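You operate a simulated robot arm through the tools that you are given. There is no shell and no other tool. Be economical: measure what you need, move in short steps, check, and stop when the job is done.

You are at the controls of a simulated robot arm. One attempt, no reset.

JOB
Switch the monitor on, press the space bar and move the pen it names to hole three.
Fine: then press the teal button once and switch the monitor off again.

It is judged by the outcome, as a careful person would: the job done as asked, and still so three seconds after it is handed in. It fails if anything else is knocked over, pushed out of place, dropped, spilled or broken.

ROBOT AND FRAMES
A 6-joint arm with a two-finger parallel gripper, fixed in place. Base frame: the origin is at the foot of the arm, x ahead of it, y to its left, z up; the work surface is at about z = 763. Lengths are in mm, angles in degrees, forces in N, time in s.
With the tool pointing down near the work surface it reaches from about 260 to 680 mm from the base axis. Its first joint turns from -66.0 to 66.0 degrees. Payload 2.9 kg.
Tool frame: the origin (TCP) lies between the finger pads and is the grasp point; the fingertips stand 30 mm ahead of it; z points along the fingers, y is the line along which they close. The gripper opens to 110 mm. The fingers are 20 mm wide and 10 mm thick; the gripper's body (48 by 112 mm) begins 55 mm behind the TCP.
Orientation is that of the tool frame in the base frame, as a unit quaternion [x, y, z, w]. With the fingers straight down and closing along the base's y, the tool's x points along the base's -x, its y along +y and its z along -z.

CONTROLS
- The arm moves only by the tool apply_moves. Its argument "steps" is a list of rows, each an object of numbers (a shift or turn left out is 0, a gripper value left out holds the last): "tx", "ty", "tz": the shift along the tool's x, y, z in mm; "rx", "ry", "rz": the turn, a rotation vector about the tool's x, y, z in degrees; "jaw": the finger opening in mm, from 0 to 110. In form: [{"tx": .., "ty": .., "tz": .., "rx": .., "ry": .., "rz": .., "jaw": ..}, ...]. A call has 1 to 20 rows; each row shifts and turns the commanded pose from where the row before left it, along the tool's axes as they then stand. Each row takes 0.2 s and may step no farther than 50 mm and 8.6 degrees from the row before; otherwise, or with a gripper value out of range, the whole call is refused. Where a pose cannot be reached the arm comes as near as it can. A force on the tool above 40 N (or 10 N above the force at the start of the call, whichever is more), or a blocked arm, ends the call early, and 0.2 s more pass. Each finger travels about 108 mm/s and halts on what it meets, pressing with about 38 N; the grip force reading is that of the motor and also rises with nothing between the fingers. The clock runs only during rows and for 0.2 s after the last one: add rows that do not move to give the fingers time. It gives the time, the measured TCP pose, the force on the tool (base axes), the opening and the grip force at its end, in the units of the frame above (readings bear some noise), and new pictures: "pictures" is both (left out), scene, wrist or none.
- Cameras (640 x 400 px; columns grow to the right, rows downward): "scene" is fixed at [60.4, 422.3, 1378.2]; the picture's right is [-0.88, -0.47, 0.00], its down [-0.29, 0.55, -0.78] and it looks along [0.37, -0.69, -0.62] (base axes); focal length 325 px, centre (320, 200). "wrist" rides on the gripper at [-36, 0, -57] in the tool frame; the picture's right is [0.00, -1.00, 0.00], its down [0.97, 0.00, -0.24] and it looks along [0.24, 0.00, 0.97] (tool axes); focal length 218 px, centre (320, 200).
- pixel_to_xyz(camera, pixels): for up to 12 pixels [column, row] of the newest picture of that camera ("zoom" is the newest enlarged one), the place [x, y, z] in the base frame of the surface seen there, good to about 3 mm. The clock stands still meanwhile.
- enlarge(camera, box): a new picture of the part [left, top, right, bottom] of that camera's present view, enlarged. The clock stands still meanwhile.
- job_done(): hands the job in; it is judged then, once.

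Work in short steps. Measure before you move; look again where a grasp or a placing could have gone wrong, and mend it. You have 80 turns and 120 pictures in all, those below and enlarged ones among them. Open the gripper and draw the arm clear of the work before you hand the job in, unless the task says otherwise; then end with one line.

The tools are called after ">>>" as a command line: name --argument value ..., lists and objects as JSON in quotes. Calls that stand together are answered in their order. apply_moves: Moves the arm, as the interface text tells. Its arguments: {"type":"object","properties":{"steps":{"type":"array","items":{"type":"object","properties":{"tx":{"type":"number"},"ty":{"type":"number"},"tz":{"type":"number"},"rx":{"type":"number"},"ry":{"type":"number"},"rz":{"type":"number"},"jaw":{"type":"number"}}}},"pictures":{"type":"string","enum":["both","scene","wrist","none"]}},"required":["steps"]} The other tools are called the same way: pixel_to_xyz (camera, pixels) gives the place of the surface under pixels of a picture; enlarge (camera, box) takes an enlarged picture of a part of a camera's view; job_done () hands the job in.

At the start:

```text
clock: 0.0
tcp_pos: [520.2, -86.0, 1124.8]
tool_rot: [0.0, 1.0, 0.0, 0.0]
ft_force: [0.0, -0.6, -0.6]
width: 110.0
grasp_force: 0.1
```

scene: 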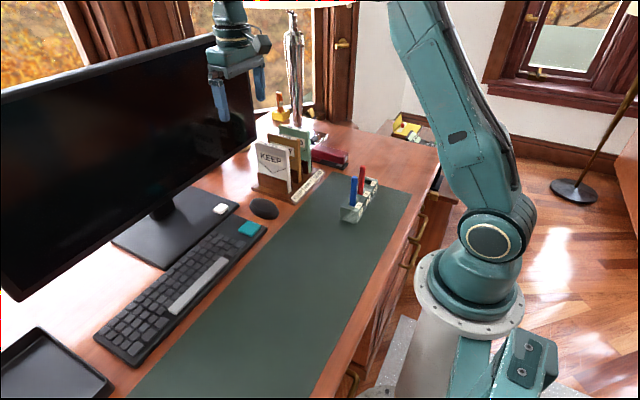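
wrist: 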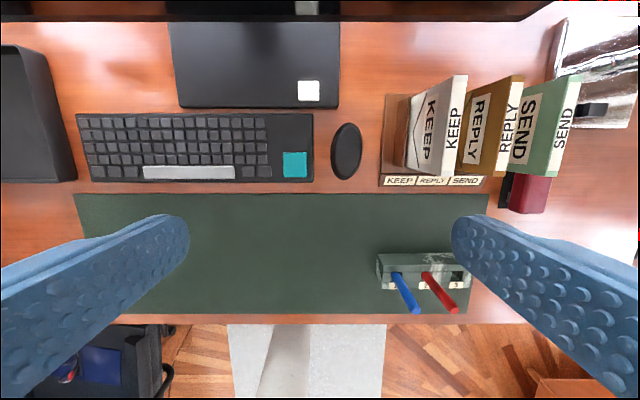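

The wrist view shows a white square on the monitor base (308,91), the teal key (295,165), the space bar (188,172) and the pen block (425,270). I'll enlarge and measure these.

>>> enlarge --camera "wrist" --box '[360, 230, 500, 320]'

>>> enlarge --camera "scene" --box '[320, 150, 400, 230]'

>>> pixel_to_xyz --camera "wrist" --pixels '[[308, 91], [295, 165], [188, 172], [150, 172], [230, 172], [280, 90], [295, 130], [397, 273], [416, 310], [427, 273], [453, 310], [457, 280]]'

>>> enlarge --camera "scene" --box '[150, 150, 310, 270]'

```text
4.44 times, centred on (430, 275) of wrist
```

zoom: 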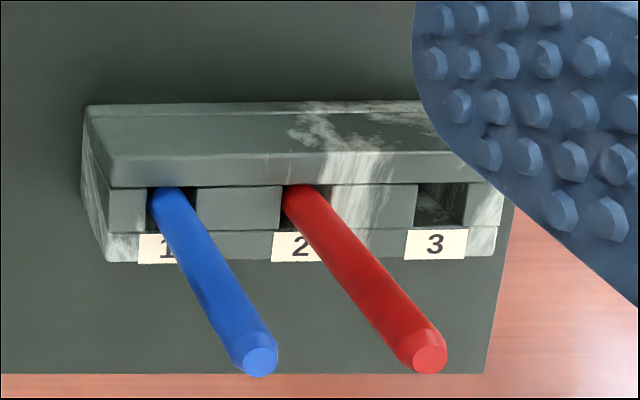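

```text
5.00 times, centred on (360, 190) of scene
```

zoom: 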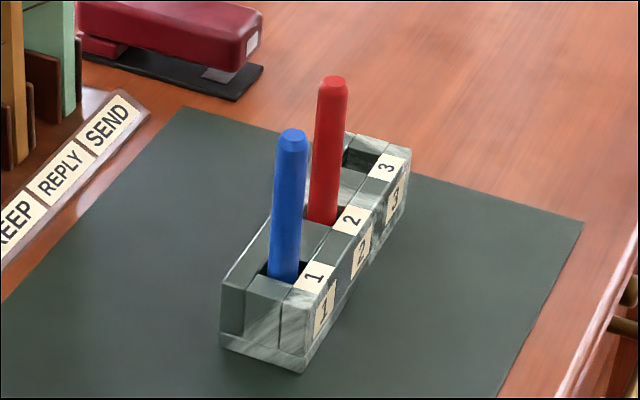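

```text
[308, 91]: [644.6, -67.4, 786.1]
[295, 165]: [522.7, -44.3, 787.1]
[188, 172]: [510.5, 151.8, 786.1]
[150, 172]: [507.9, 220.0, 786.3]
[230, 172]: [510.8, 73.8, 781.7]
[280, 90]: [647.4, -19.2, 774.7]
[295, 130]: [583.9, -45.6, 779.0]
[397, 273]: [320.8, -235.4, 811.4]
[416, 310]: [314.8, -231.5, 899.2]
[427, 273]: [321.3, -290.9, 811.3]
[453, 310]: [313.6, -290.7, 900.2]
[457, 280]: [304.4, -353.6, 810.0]
```

```text
3.33 times, centred on (230, 210) of scene
```

zoom: 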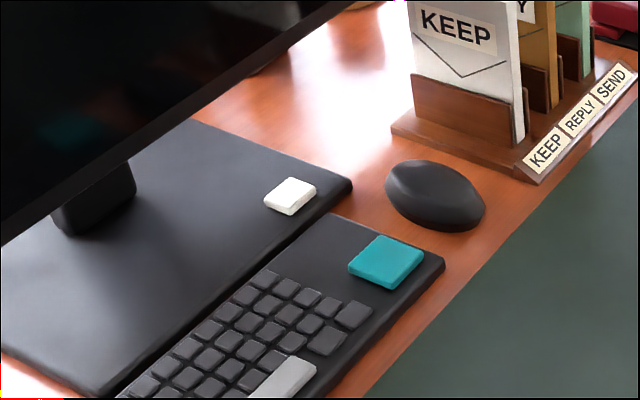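

The white square (645,-67,786) looks like the monitor's switch. Next I measure where the screen stands, to know how much clearance there is over that button.

>>> pixel_to_xyz --camera "scene" --pixels '[[230, 150], [200, 100], [100, 150], [50, 200], [20, 280], [245, 140], [100, 90], [220, 203], [222, 209], [212, 208], [230, 210], [160, 210]]'

>>> pixel_to_xyz --camera "wrist" --pixels '[[200, 18], [400, 18], [300, 81], [318, 100], [284, 154], [306, 176], [145, 166], [234, 178], [500, 18], [545, 18], [240, 10], [530, 10]]'

```text
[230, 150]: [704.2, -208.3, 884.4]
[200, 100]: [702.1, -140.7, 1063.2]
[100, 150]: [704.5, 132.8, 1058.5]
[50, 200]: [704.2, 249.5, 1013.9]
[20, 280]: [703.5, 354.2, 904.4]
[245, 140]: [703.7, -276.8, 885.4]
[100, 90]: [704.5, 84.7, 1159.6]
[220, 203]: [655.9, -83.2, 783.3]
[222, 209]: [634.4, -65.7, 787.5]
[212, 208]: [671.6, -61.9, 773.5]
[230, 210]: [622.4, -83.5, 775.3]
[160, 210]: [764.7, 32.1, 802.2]
```

```text
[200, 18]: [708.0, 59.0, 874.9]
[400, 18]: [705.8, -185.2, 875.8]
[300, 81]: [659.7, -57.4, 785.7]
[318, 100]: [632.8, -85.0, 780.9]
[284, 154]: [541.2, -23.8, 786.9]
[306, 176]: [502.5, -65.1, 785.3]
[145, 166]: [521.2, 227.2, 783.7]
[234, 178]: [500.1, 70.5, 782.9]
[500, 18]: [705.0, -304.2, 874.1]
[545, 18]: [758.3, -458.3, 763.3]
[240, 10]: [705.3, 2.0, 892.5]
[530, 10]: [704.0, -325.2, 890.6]
```

The screen is at x≈703 with its lower edge at z≈875, so I'll lean the tool about 25° with the fingers pointing forward and the body kept away from the screen. I close the jaw, come down in front of the button and tilt.

>>> apply_moves --steps '[{"tx": -15, "ty": 3.5, "tz": 41, "jaw": 0}, {"tx": -15, "ty": 3.5, "tz": 41}, {"tx": -15, "ty": 3.5, "tz": 41}, {"tx": -15, "ty": 3.5, "tz": 41}, {"ry": -8.33}, {"ry": -8.33}, {"ry": -8.34}, {}]'

```text
clock: 1.8
tcp_pos: [580.1, -72.5, 960.7]
tool_rot: [0.0, 0.976, 0.0, 0.218]
ft_force: [1.2, -0.1, 0.9]
width: 0.0
grasp_force: 37.4
```

scene: 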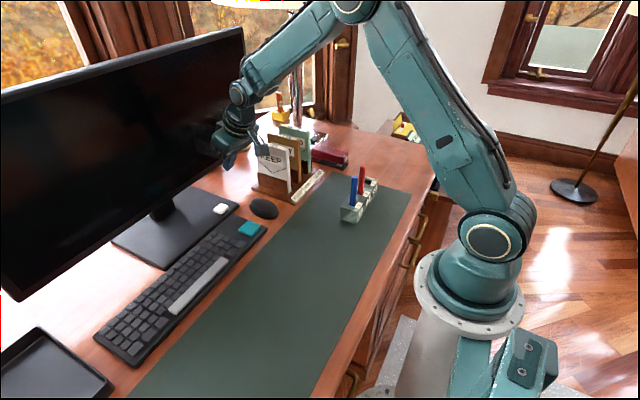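
wrist: 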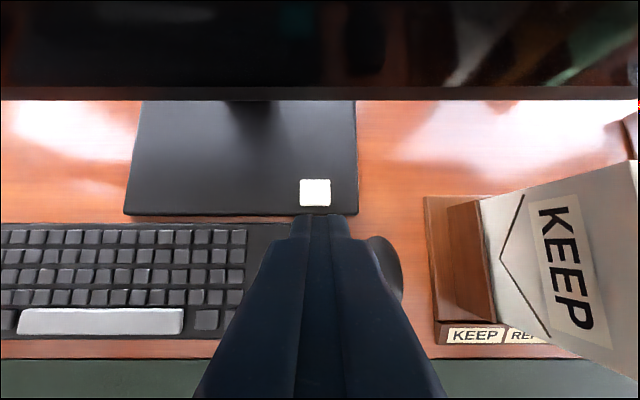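

The button is at (315,193), right ahead along the tool axis. I advance to about 10 mm above it and check.

>>> apply_moves --steps '[{"tx": 0.4, "ty": 0.8, "tz": 45}, {"tx": 0.4, "ty": 0.8, "tz": 45}, {"tx": 0.4, "ty": 0.8, "tz": 40}, {"tx": 0.2, "tz": 13}, {}]'

>>> enlarge --camera "scene" --box '[150, 130, 310, 250]'

```text
clock: 3.0
tcp_pos: [639.4, -70.0, 829.8]
tool_rot: [0.0, 0.976, 0.0, 0.217]
ft_force: [-0.2, -0.1, 0.0]
width: 0.0
grasp_force: 38.0
```

scene: 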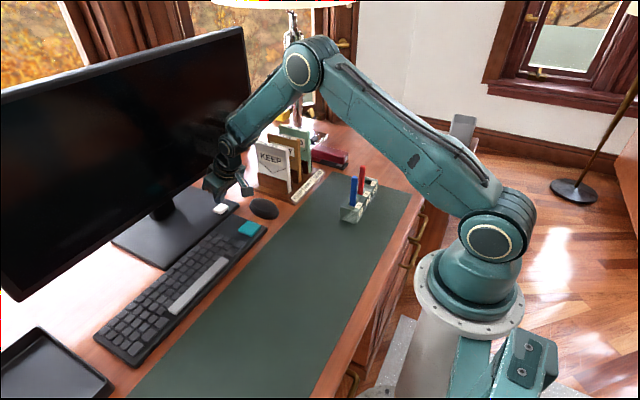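
wrist: 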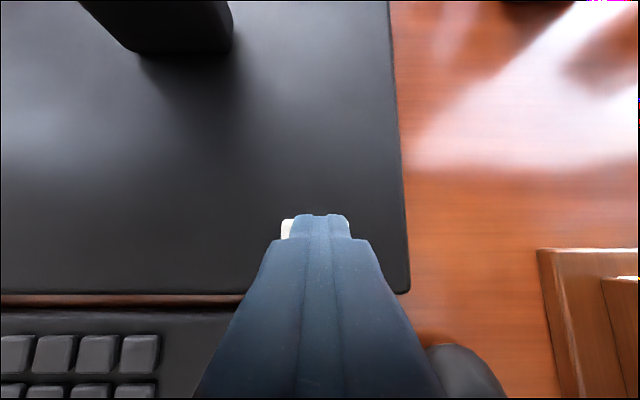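

```text
3.33 times, centred on (230, 190) of scene
```

zoom: 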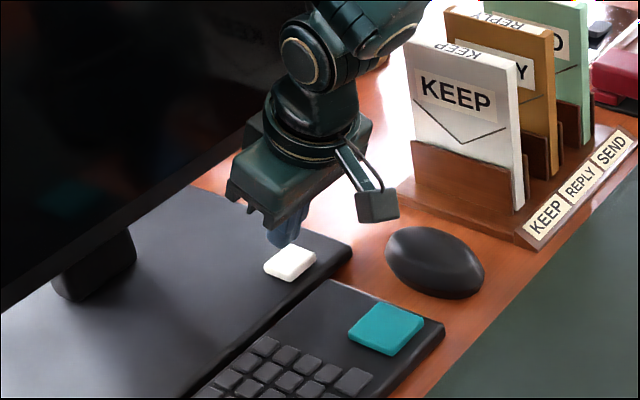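

The tip is about 12 mm above the button and about 2 mm to its right. I shift slightly and go straight down in small rows, watching the force.

>>> apply_moves --steps '[{"tx": 1.7, "ty": 2.5, "tz": 3.6}, {"tx": 1.7, "tz": 3.6}, {"tx": 0.85, "tz": 1.8}, {"tx": 0.85, "tz": 1.8}, {}]' --pictures "scene"

```text
clock: 4.2
tcp_pos: [640.0, -67.4, 818.2]
tool_rot: [0.001, 0.976, 0.0, 0.217]
ft_force: [0.8, 0.5, 0.6]
width: 0.0
grasp_force: 37.8
```

scene: 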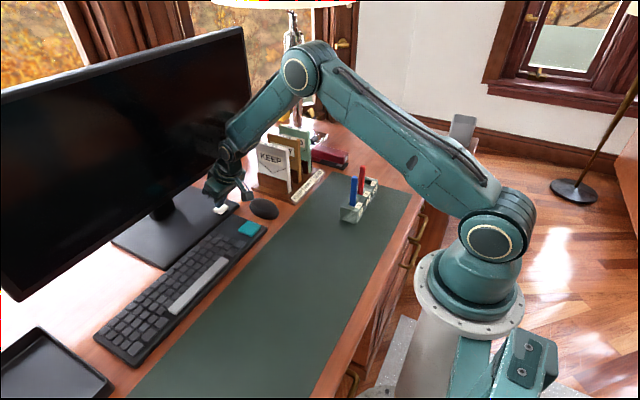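

No contact yet (0.6 N). I continue in 1 mm rows.

>>> apply_moves --steps '[{"tx": 0.42, "tz": 0.91}, {"tx": 0.42, "tz": 0.91}, {"tx": 0.42, "tz": 0.91}, {"tx": 0.42, "tz": 0.91}, {}]' --pictures "scene"

```text
clock: 5.4
tcp_pos: [639.5, -67.6, 813.9]
tool_rot: [0.0, 0.976, -0.001, 0.216]
ft_force: [-1.3, 0.9, 1.9]
width: 0.0
grasp_force: 37.6
```

scene: 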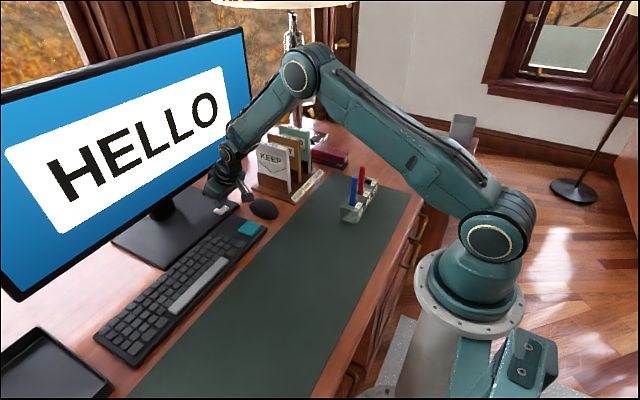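

The monitor is on and shows HELLO. I lift off vertically and move tilted to above the space bar (508,150).

>>> apply_moves --steps '[{"tx": -10.6, "tz": -22.6}, {"tx": -10.6, "tz": -22.6}, {"tx": 22.4, "ty": 36.3, "tz": -5.1}, {"tx": 22.4, "ty": 36.3, "tz": -5.1}, {"tx": 22.4, "ty": 36.3, "tz": -5.1}, {"tx": 22.4, "ty": 36.3, "tz": -5.1}, {"tx": 22.4, "ty": 36.3, "tz": -5.1}, {"tx": 22.4, "ty": 36.3, "tz": -5.1}, {}]'

>>> enlarge --camera "scene" --box '[80, 190, 280, 340]'

```text
clock: 7.4
tcp_pos: [502.9, 149.6, 836.8]
tool_rot: [0.0, 0.976, 0.0, 0.217]
ft_force: [-0.7, 0.0, 0.5]
width: 0.0
grasp_force: 38.0
```

scene: 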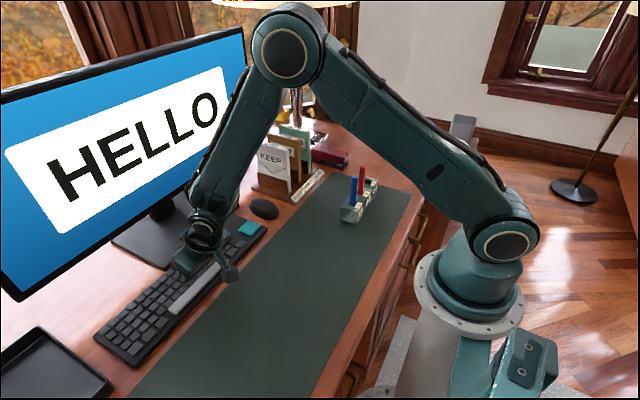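
wrist: 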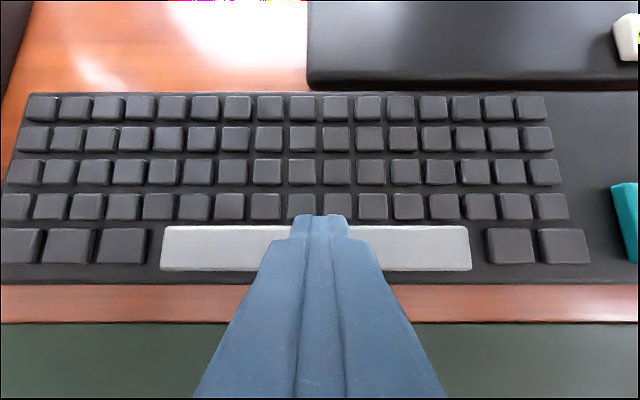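

```text
2.67 times, centred on (180, 265) of scene
```

zoom: 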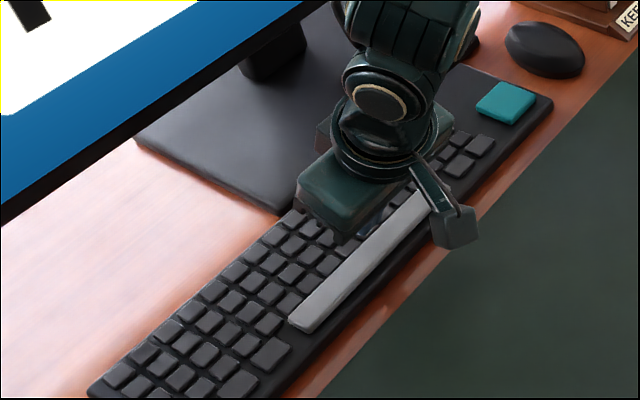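

The tip is over the bar with the contact edge at x≈506. I check how low the box hanging off the wrist comes before descending.

>>> pixel_to_xyz --camera "zoom" --pixels '[[455, 240], [440, 245], [475, 235], [390, 225], [330, 315]]'

>>> pixel_to_xyz --camera "wrist" --pixels '[[200, 228], [200, 250], [200, 268], [440, 228], [440, 268], [265, 208], [375, 210]]'

```text
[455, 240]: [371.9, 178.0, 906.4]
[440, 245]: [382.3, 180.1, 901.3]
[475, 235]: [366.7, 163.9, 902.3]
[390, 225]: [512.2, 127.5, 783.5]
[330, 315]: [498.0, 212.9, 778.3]
```

```text
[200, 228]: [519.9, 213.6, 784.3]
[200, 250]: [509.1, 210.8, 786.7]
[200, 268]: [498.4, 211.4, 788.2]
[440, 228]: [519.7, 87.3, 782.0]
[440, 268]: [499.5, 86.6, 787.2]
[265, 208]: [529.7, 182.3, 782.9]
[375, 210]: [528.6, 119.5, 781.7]
```

Clearance is fine. I shift 2 mm forward and descend to near contact, then continue gently.

>>> apply_moves --steps '[{"tx": 1.1, "tz": 7.2}, {"tx": 2.1, "tz": 4.5}, {"tx": 2.1, "tz": 4.5}, {"tx": 0.85, "tz": 1.8}, {"tx": 0.85, "tz": 1.8}, {"tx": 0.42, "tz": 0.91}, {}]' --pictures "scene"

```text
clock: 9.0
tcp_pos: [506.2, 149.4, 813.9]
tool_rot: [0.0, 0.976, 0.0, 0.216]
ft_force: [-0.6, 0.8, 1.2]
width: 0.0
grasp_force: 37.5
```

scene: 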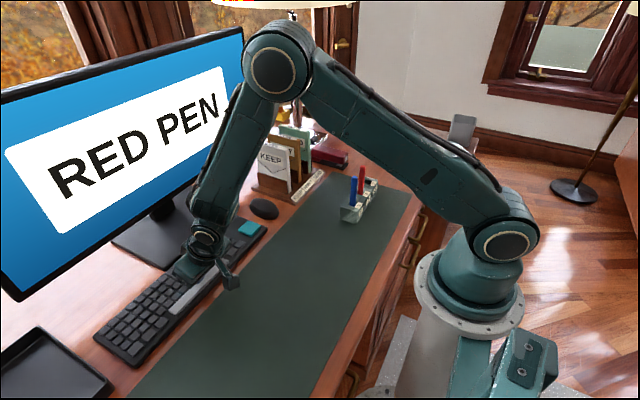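

The screen says RED PEN. I lift off, straighten the tool, and move above the pen block with the jaw partly open.

>>> apply_moves --steps '[{"tx": -12.7, "tz": -27.2}, {"tx": -12.7, "tz": -27.2}, {"ry": 8.33}, {"ry": 8.33}, {"ry": 8.34}, {"tx": 18.8, "ty": -41.2, "tz": -12.6, "jaw": 40}, {"tx": 18.8, "ty": -41.2, "tz": -12.6}, {"tx": 18.8, "ty": -41.2, "tz": -12.6}, {"tx": 18.8, "ty": -41.2, "tz": -12.6}, {"tx": 18.8, "ty": -41.2, "tz": -12.6}, {"tx": 18.8, "ty": -41.2, "tz": -12.6}, {"tx": 18.8, "ty": -41.2, "tz": -12.6}, {"tx": 18.8, "ty": -41.2, "tz": -12.6}, {"tx": 18.8, "ty": -41.2, "tz": -12.6}, {"tx": 18.8, "ty": -41.2, "tz": -12.6}, {}]'

>>> enlarge --camera "wrist" --box '[200, 150, 480, 330]'

```text
clock: 12.4
tcp_pos: [317.3, -261.7, 998.8]
tool_rot: [0.0, 1.0, 0.0, 0.0]
ft_force: [1.2, -0.7, -0.5]
width: 40.0
grasp_force: 0.1
```

scene: 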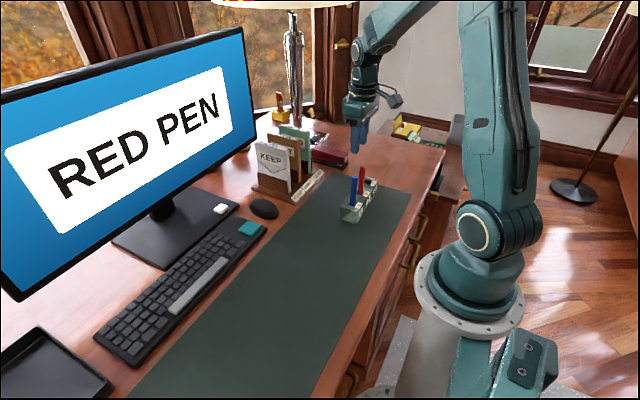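
wrist: 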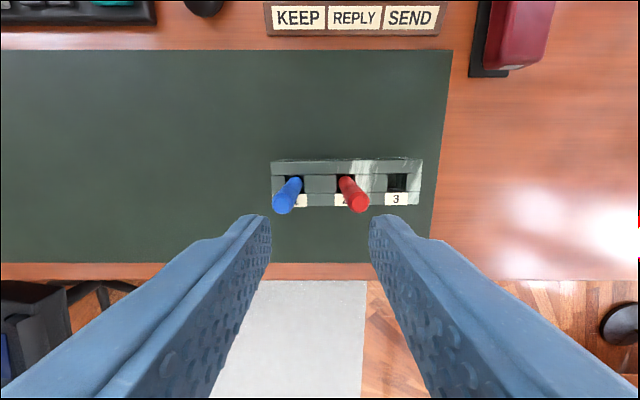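

```text
2.22 times, centred on (340, 240) of wrist
```

zoom: 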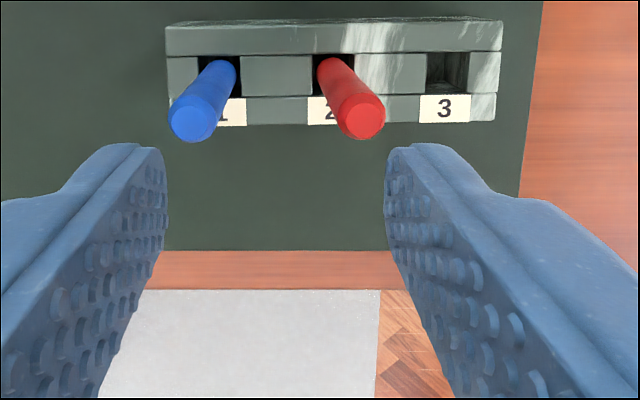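

The red pen's top is at zoom (362,115) and hole 3 spans zoom (427–467, 53–94). I measure the pen, the holes and their edges.

>>> pixel_to_xyz --camera "zoom" --pixels '[[362, 115], [348, 85], [333, 63], [425, 75], [469, 75], [447, 51], [447, 97], [313, 75], [356, 62], [196, 120], [333, 50], [447, 75]]'

```text
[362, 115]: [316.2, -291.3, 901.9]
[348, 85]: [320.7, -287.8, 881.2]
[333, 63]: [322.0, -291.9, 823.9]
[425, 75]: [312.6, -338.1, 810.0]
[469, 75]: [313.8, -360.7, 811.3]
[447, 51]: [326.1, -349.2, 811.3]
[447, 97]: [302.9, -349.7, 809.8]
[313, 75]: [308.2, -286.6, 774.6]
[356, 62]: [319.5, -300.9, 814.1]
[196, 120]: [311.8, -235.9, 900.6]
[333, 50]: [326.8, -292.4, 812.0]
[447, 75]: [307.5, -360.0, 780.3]
```

Pen centre is about (315.5,-291.3), top 902; hole 3 centre is about (314.5,-349.4). I move over the pen and descend to TCP z≈872 with the jaw at 40.

>>> apply_moves --steps '[{"tx": 1.5, "ty": -29.6}, {"tz": 40}, {"tz": 40}, {"tz": 30}, {"tz": 17}, {}]'

>>> enlarge --camera "scene" --box '[310, 120, 420, 230]'

```text
clock: 13.8
tcp_pos: [316.2, -291.5, 871.6]
tool_rot: [0.0, 1.0, 0.0, -0.001]
ft_force: [0.3, -0.1, -0.6]
width: 40.1
grasp_force: 0.0
```

scene: 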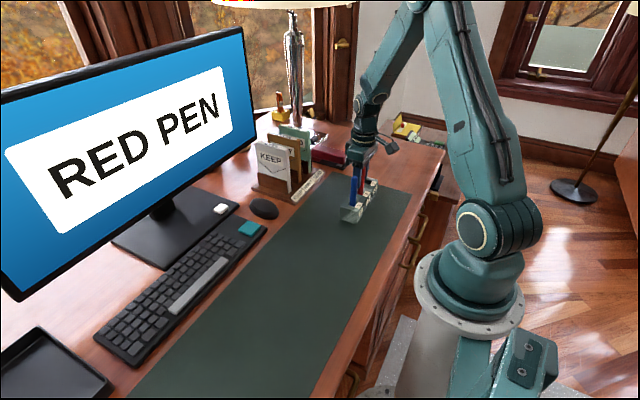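
wrist: 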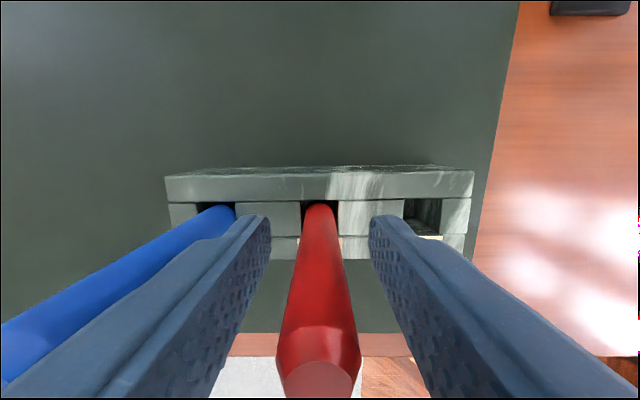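

```text
3.64 times, centred on (365, 175) of scene
```

zoom: 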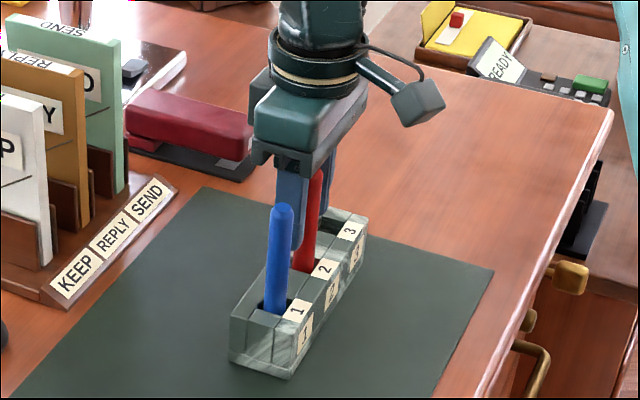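

The pen is centred between the fingers. I close on it and check.

>>> apply_moves --steps '[{"jaw": 22}, {"jaw": 10}, {}, {}]' --pictures "wrist"

```text
clock: 14.8
tcp_pos: [317.6, -290.2, 870.9]
tool_rot: [0.0, 1.0, 0.0, -0.001]
ft_force: [0.0, -0.4, 1.4]
width: 15.5
grasp_force: 37.9
```

wrist: 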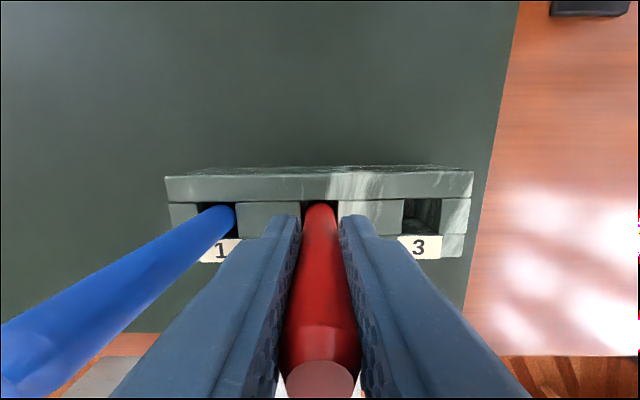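

The pen is gripped at 15.5 mm. I lift it straight up 60 mm.

>>> apply_moves --steps '[{"tz": -20}, {"tz": -20}, {"tz": -20}, {}]'

>>> enlarge --camera "scene" --box '[310, 120, 420, 230]'

>>> enlarge --camera "wrist" --box '[200, 150, 480, 330]'

```text
clock: 15.8
tcp_pos: [317.6, -290.9, 933.1]
tool_rot: [0.0, 1.0, 0.0, 0.0]
ft_force: [0.3, 0.0, -0.6]
width: 15.3
grasp_force: 38.4
```

scene: 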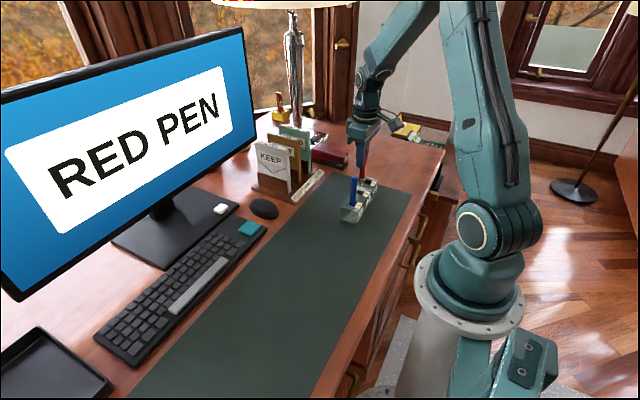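
wrist: 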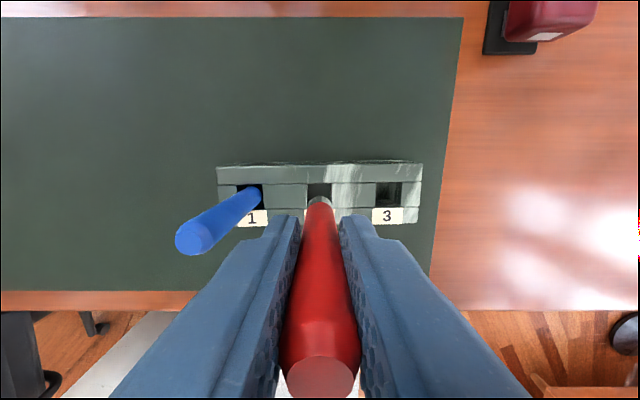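

```text
3.64 times, centred on (365, 175) of scene
```

zoom: 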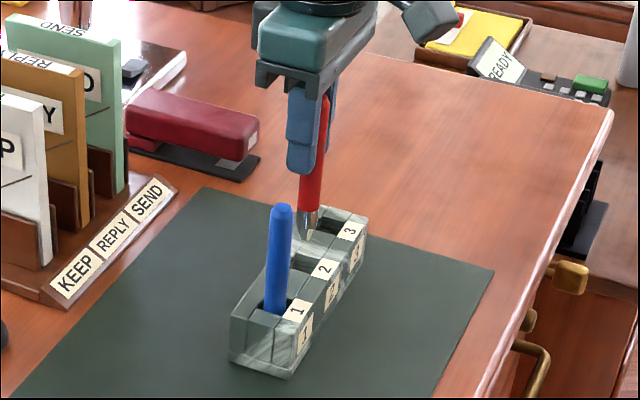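

```text
2.22 times, centred on (340, 240) of wrist
```

zoom: 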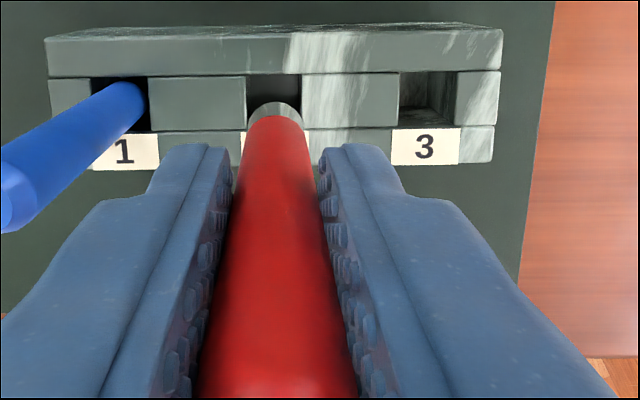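

The pen hangs clear with its nib above the block. I remeasure hole 3 and the pen's lower end.

>>> pixel_to_xyz --camera "zoom" --pixels '[[428, 69], [428, 128], [397, 110], [460, 110], [273, 106], [260, 130], [245, 88], [303, 88], [275, 72], [320, 140]]'

>>> enlarge --camera "scene" --box '[340, 140, 400, 200]'

```text
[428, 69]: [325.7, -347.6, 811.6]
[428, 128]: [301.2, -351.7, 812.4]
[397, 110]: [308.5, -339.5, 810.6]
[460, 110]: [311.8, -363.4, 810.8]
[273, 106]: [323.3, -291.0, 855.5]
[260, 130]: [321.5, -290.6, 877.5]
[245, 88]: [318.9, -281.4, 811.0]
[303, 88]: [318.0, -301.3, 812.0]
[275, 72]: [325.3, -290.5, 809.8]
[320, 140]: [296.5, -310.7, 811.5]
```

```text
6.67 times, centred on (370, 170) of scene
```

zoom: 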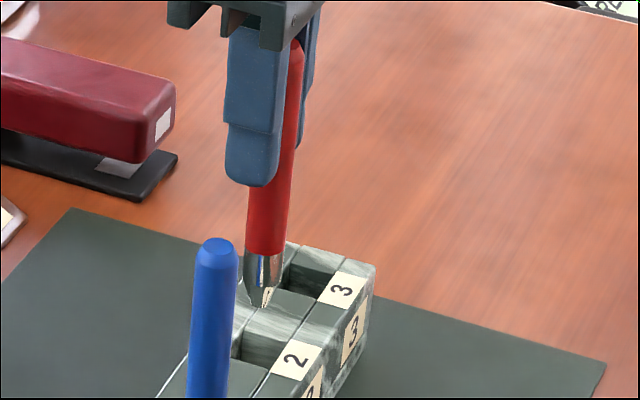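

The pen leans slightly; I measure points along it in this zoom to find where the nib really is.

>>> pixel_to_xyz --camera "zoom" --pixels '[[264, 300], [263, 275], [266, 235], [270, 205], [297, 46], [262, 245]]'

```text
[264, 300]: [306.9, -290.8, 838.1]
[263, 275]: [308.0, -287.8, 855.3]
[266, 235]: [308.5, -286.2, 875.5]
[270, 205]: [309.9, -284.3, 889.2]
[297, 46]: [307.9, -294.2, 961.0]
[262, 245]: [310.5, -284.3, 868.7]
```

The nib lies within a few mm of the tool axis and the pen came straight out of hole 2, so a pure y shift of -58.5 mm keeps it aligned. I move across and look.

>>> apply_moves --steps '[{"ty": -20, "tz": -5}, {"ty": -20}, {"ty": -18.5}, {}]'

>>> enlarge --camera "scene" --box '[340, 140, 400, 200]'

>>> enlarge --camera "wrist" --box '[240, 150, 400, 250]'

```text
clock: 16.8
tcp_pos: [317.0, -351.1, 935.2]
tool_rot: [0.0, 1.0, 0.0, 0.0]
ft_force: [-0.1, -0.4, -0.6]
width: 15.4
grasp_force: 38.3
```

scene: 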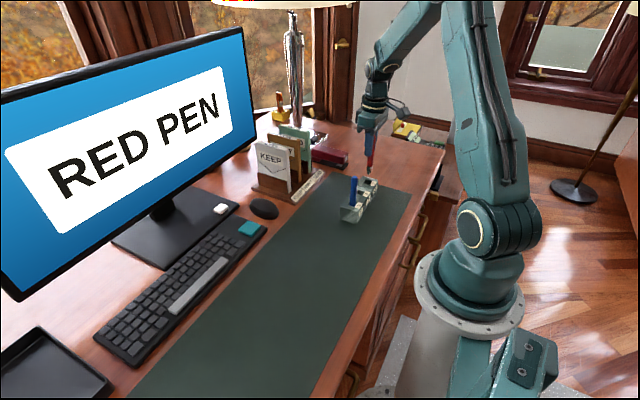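
wrist: 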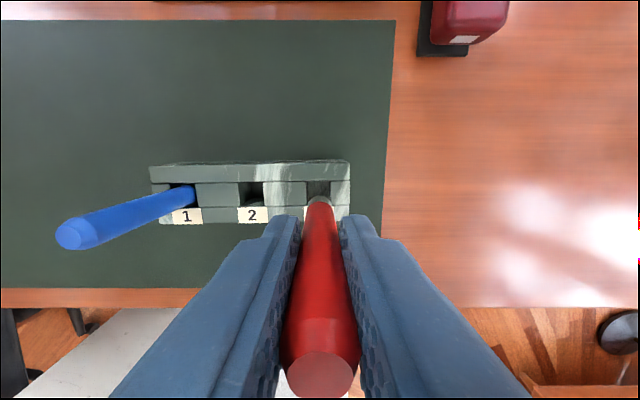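

```text
6.67 times, centred on (370, 170) of scene
```

zoom: 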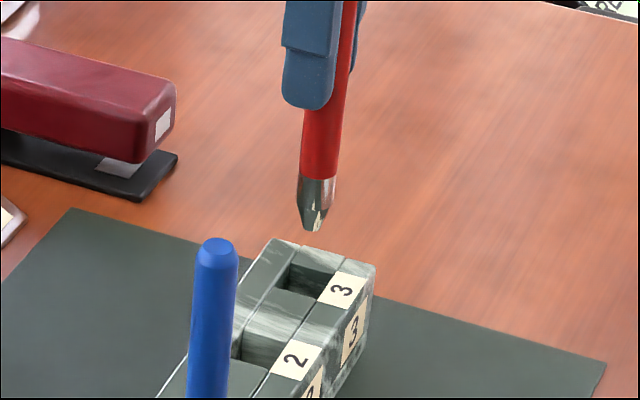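

```text
4.00 times, centred on (320, 200) of wrist
```

zoom: 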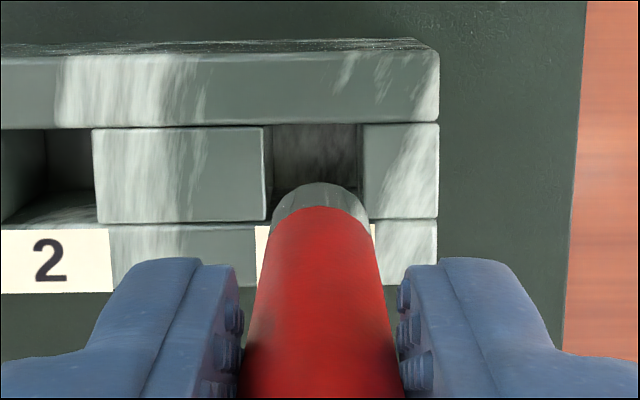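

The nib is centred over hole 3 (hole at zoom columns 270–362, pen at 320). I nudge +0.8 mm in y and lower 45 mm.

>>> apply_moves --steps '[{"ty": 0.8, "tz": 10}, {"tz": 10}, {"tz": 10}, {"tz": 8}, {"tz": 7}, {}]' --pictures "none"

>>> enlarge --camera "scene" --box '[340, 140, 400, 200]'

>>> enlarge --camera "wrist" --box '[200, 140, 440, 290]'

```text
clock: 18.2
tcp_pos: [317.5, -349.0, 891.9]
tool_rot: [0.0, 1.0, 0.0, 0.0]
ft_force: [0.1, 0.2, 1.1]
width: 15.3
grasp_force: 37.7
```

```text
6.67 times, centred on (370, 170) of scene
```

zoom: 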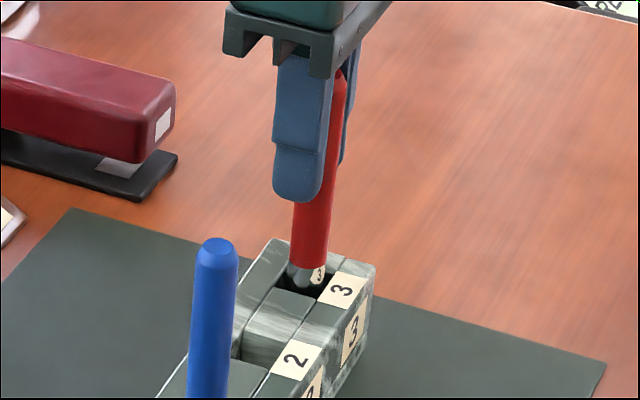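

```text
2.67 times, centred on (320, 215) of wrist
```

zoom: 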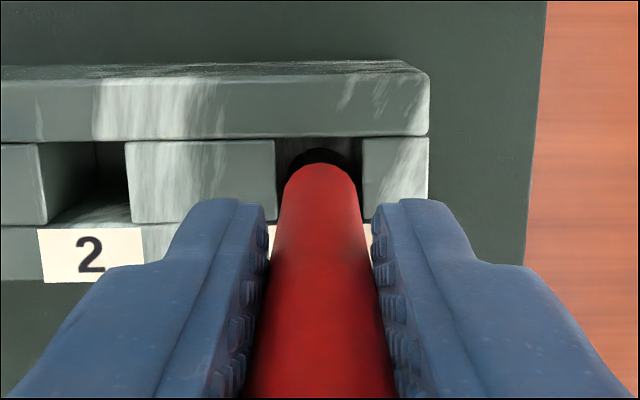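

The nib has entered hole 3 freely with no force. I lower the remaining ~21 mm in small steps.

>>> apply_moves --steps '[{"tz": 7}, {"tz": 7}, {"tz": 4}, {"tz": 2}, {}]' --pictures "none"

>>> enlarge --camera "scene" --box '[340, 140, 400, 200]'

```text
clock: 19.4
tcp_pos: [316.9, -350.3, 875.4]
tool_rot: [-0.001, 1.0, -0.001, 0.002]
ft_force: [-2.5, 6.9, 29.7]
width: 15.8
grasp_force: 38.3
```

```text
6.67 times, centred on (370, 170) of scene
```

zoom: 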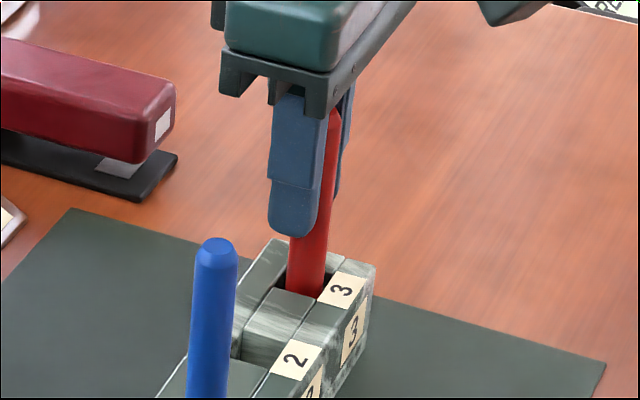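

A 30 N upward force at z≈875: the pen is at or near the bottom. I back off 2.5 mm to relieve it and look again.

>>> apply_moves --steps '[{"tz": -2.5}, {}]' --pictures "none"

>>> enlarge --camera "wrist" --box '[200, 140, 440, 290]'

```text
clock: 20.0
tcp_pos: [316.1, -349.2, 873.2]
tool_rot: [0.001, 1.0, 0.001, -0.002]
ft_force: [0.5, -0.1, 1.3]
width: 15.3
grasp_force: 38.3
```

```text
2.67 times, centred on (320, 215) of wrist
```

zoom: 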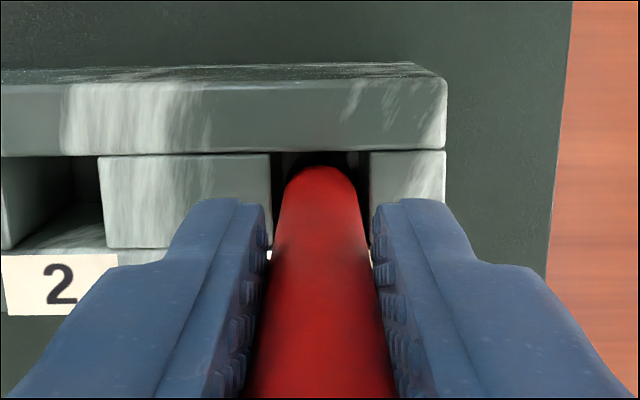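

Force is relieved and the pen is at its seated height in hole 3. I open the jaw slowly to 36.

>>> apply_moves --steps '[{"jaw": 20}, {"jaw": 28}, {"jaw": 36}, {}, {}]'

>>> enlarge --camera "scene" --box '[340, 140, 400, 200]'

```text
clock: 21.2
tcp_pos: [316.7, -348.4, 874.3]
tool_rot: [0.0, 1.0, 0.001, 0.0]
ft_force: [-0.1, 0.8, 0.4]
width: 35.9
grasp_force: 0.1
```

scene: 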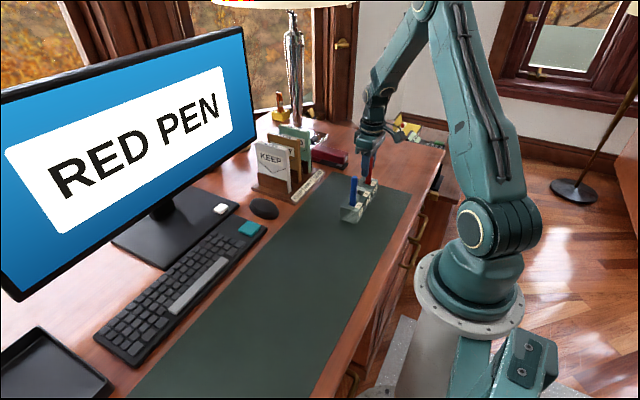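
wrist: 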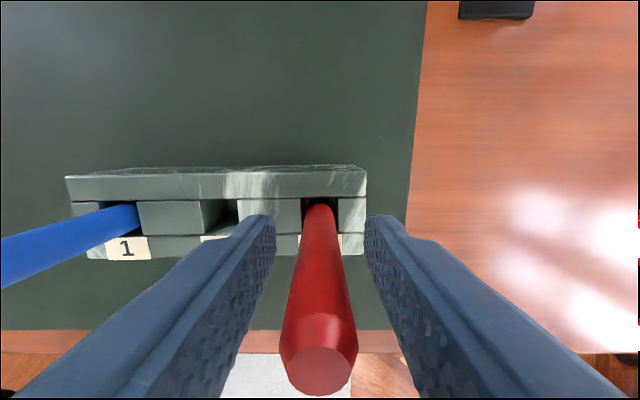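

```text
6.67 times, centred on (370, 170) of scene
```

zoom: 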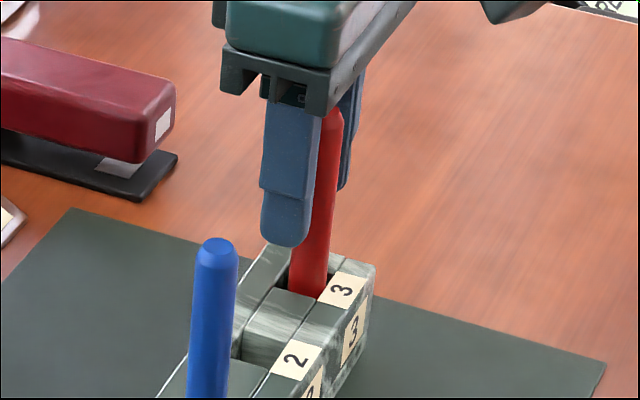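

The pen stands free in hole 3. I retreat straight up, close the jaw and travel to above the teal button, then tilt.

>>> apply_moves --steps '[{"tz": -40}, {"tz": -40}, {"tz": -40}, {"tx": -22.4, "ty": 33.9, "tz": 8.3, "jaw": 0}, {"tx": -22.4, "ty": 33.9, "tz": 8.3}, {"tx": -22.4, "ty": 33.9, "tz": 8.3}, {"tx": -22.4, "ty": 33.9, "tz": 8.3}, {"tx": -22.4, "ty": 33.9, "tz": 8.3}, {"tx": -22.4, "ty": 33.9, "tz": 8.3}, {"tx": -22.4, "ty": 33.9, "tz": 8.3}, {"tx": -22.4, "ty": 33.9, "tz": 8.3}, {"tx": -22.4, "ty": 33.9, "tz": 8.3}, {"ry": -8.33}, {"ry": -8.33}, {"ry": -8.34}, {}]'

>>> enlarge --camera "scene" --box '[320, 150, 400, 230]'

```text
clock: 24.6
tcp_pos: [520.8, -43.6, 918.8]
tool_rot: [0.0, 0.976, 0.0, 0.218]
ft_force: [0.4, 0.3, -0.4]
width: 0.2
grasp_force: 37.5
```

scene: 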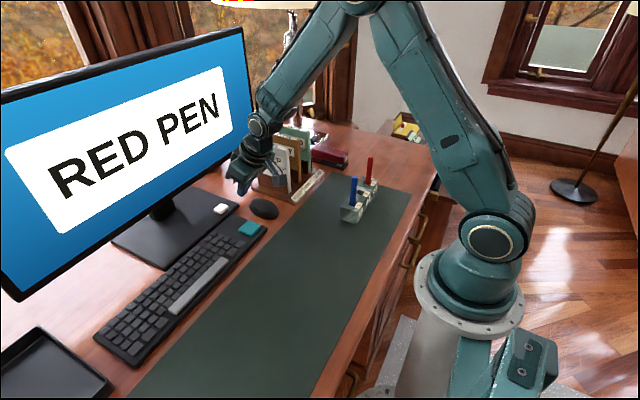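
wrist: 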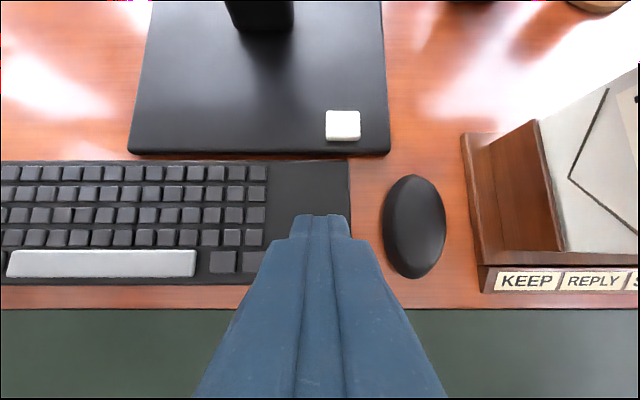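

```text
5.00 times, centred on (360, 190) of scene
```

zoom: 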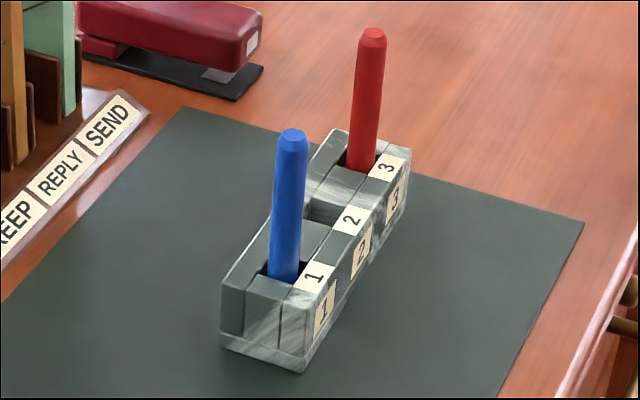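

The red pen stands in hole 3. I descend towards the teal button at (522,-44), stopping ~10 mm above.

>>> apply_moves --steps '[{"tx": 12.8, "tz": 27.5}, {"tx": 12.8, "tz": 27.5}, {"tx": 12.8, "tz": 27.5}, {}]' --pictures "wrist"

>>> enlarge --camera "scene" --box '[200, 180, 300, 260]'

```text
clock: 25.6
tcp_pos: [518.4, -44.6, 828.4]
tool_rot: [0.0, 0.976, 0.0, 0.217]
ft_force: [0.3, -0.7, 0.4]
width: 0.0
grasp_force: 38.0
```

wrist: 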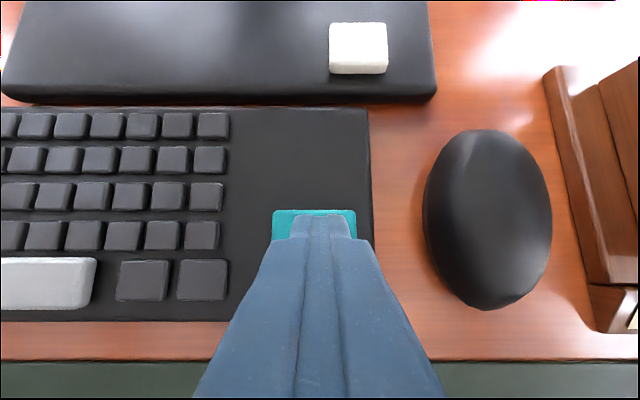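

```text
5.00 times, centred on (250, 220) of scene
```

zoom: 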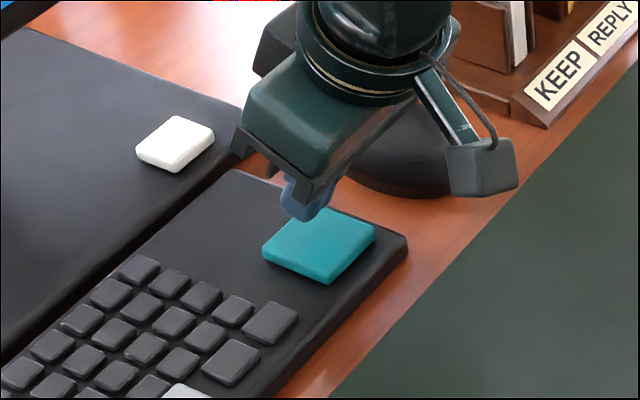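

Well centred over the teal button. I press down in small steps.

>>> apply_moves --steps '[{"tx": 2.1, "tz": 4.5}, {"tx": 1.27, "tz": 2.7}, {"tx": 0.85, "tz": 1.8}, {"tx": 0.85, "tz": 1.8}, {"tx": 0.42, "tz": 0.91}, {}]' --pictures "scene"

>>> enlarge --camera "scene" --box '[200, 180, 300, 260]'

```text
clock: 27.0
tcp_pos: [519.5, -44.8, 815.4]
tool_rot: [0.0, 0.976, -0.001, 0.217]
ft_force: [-0.1, 0.0, 1.0]
width: 0.0
grasp_force: 37.6
```

scene: 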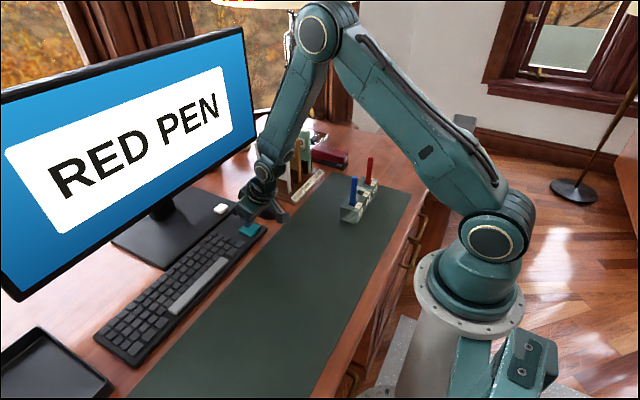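

```text
5.00 times, centred on (250, 220) of scene
```

zoom: 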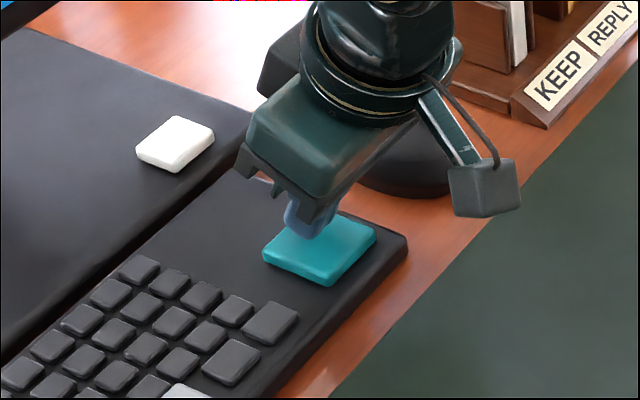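

No clear response yet (about 1 N). I continue 3 mm further in 1 mm rows.

>>> apply_moves --steps '[{"tx": 0.42, "tz": 0.91}, {"tx": 0.42, "tz": 0.91}, {"tx": 0.42, "tz": 0.91}, {}]' --pictures "scene"

>>> enlarge --camera "scene" --box '[200, 180, 300, 260]'

```text
clock: 28.0
tcp_pos: [519.7, -45.1, 813.4]
tool_rot: [0.0, 0.976, 0.0, 0.216]
ft_force: [1.2, -0.4, 2.1]
width: 0.0
grasp_force: 38.1
```

scene: 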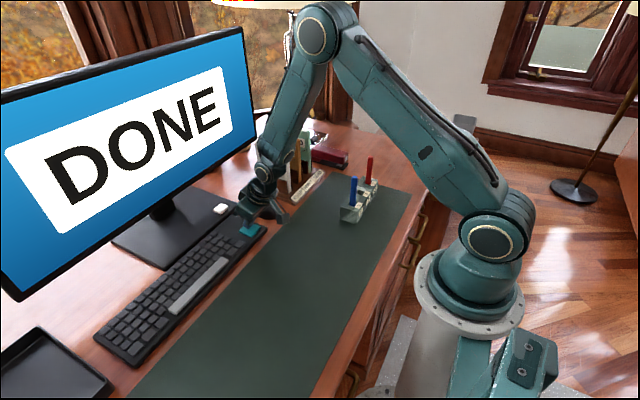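

```text
5.00 times, centred on (250, 220) of scene
```

zoom: 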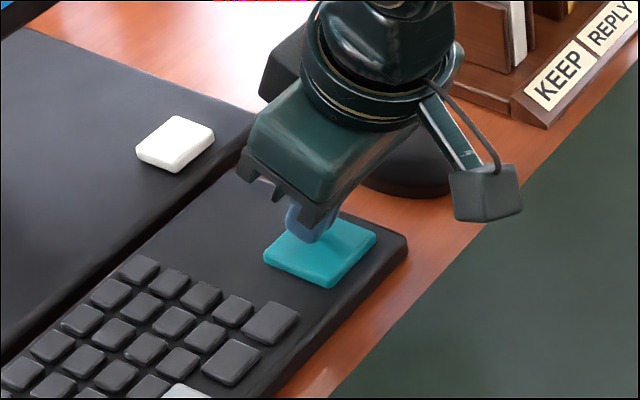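

The screen shows DONE. I lift off and move tilted to above the white switch again.

>>> apply_moves --steps '[{"tx": -10.6, "tz": -22.6}, {"tx": -10.6, "tz": -22.6}, {"tx": -31.9, "ty": -7.6, "tz": 27}, {"tx": -31.9, "ty": -7.6, "tz": 27}, {"tx": -31.9, "ty": -7.6, "tz": 27}, {}]' --pictures "wrist"

>>> enlarge --camera "scene" --box '[150, 130, 310, 250]'

```text
clock: 29.4
tcp_pos: [639.9, -67.6, 830.1]
tool_rot: [0.0, 0.976, 0.0, 0.217]
ft_force: [0.1, -0.4, -0.5]
width: 0.1
grasp_force: 37.7
```

wrist: 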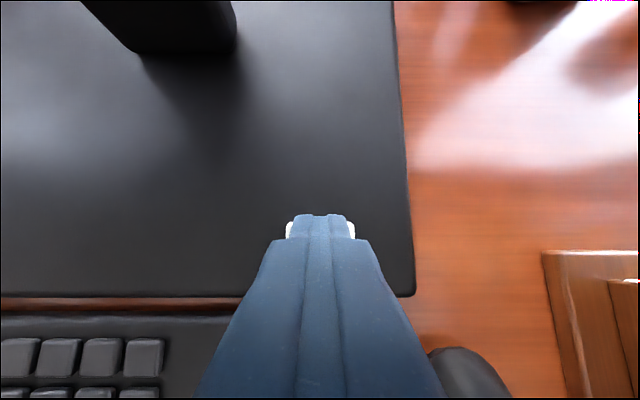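

```text
3.33 times, centred on (230, 190) of scene
```

zoom: 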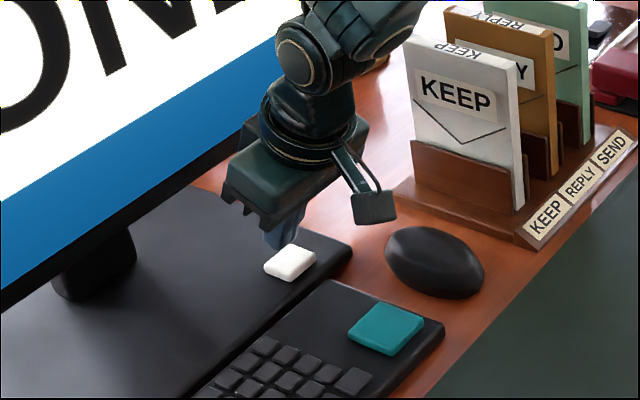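

Centred over the switch. I repeat the same press as before, down to about z=814.

>>> apply_moves --steps '[{"tx": 1.7, "tz": 3.6}, {"tx": 1.7, "tz": 3.6}, {"tx": 0.85, "tz": 1.8}, {"tx": 0.85, "tz": 1.8}, {"tx": 0.42, "tz": 0.91}, {"tx": 0.42, "tz": 0.91}, {"tx": 0.42, "tz": 0.91}, {"tx": 0.42, "tz": 0.91}, {}]' --pictures "scene"

```text
clock: 31.4
tcp_pos: [640.6, -67.6, 814.0]
tool_rot: [0.001, 0.976, -0.001, 0.217]
ft_force: [0.6, 0.0, 2.1]
width: 0.0
grasp_force: 37.5
```

scene: 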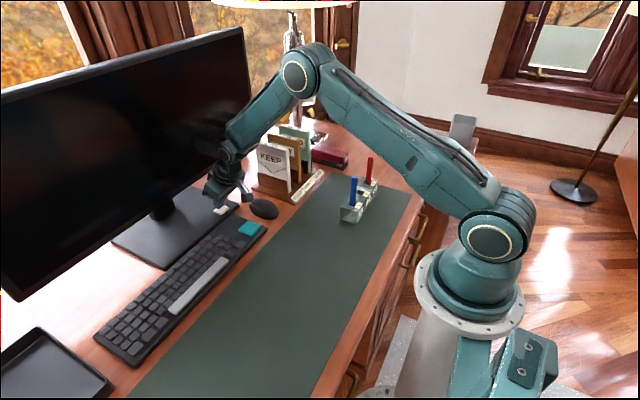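

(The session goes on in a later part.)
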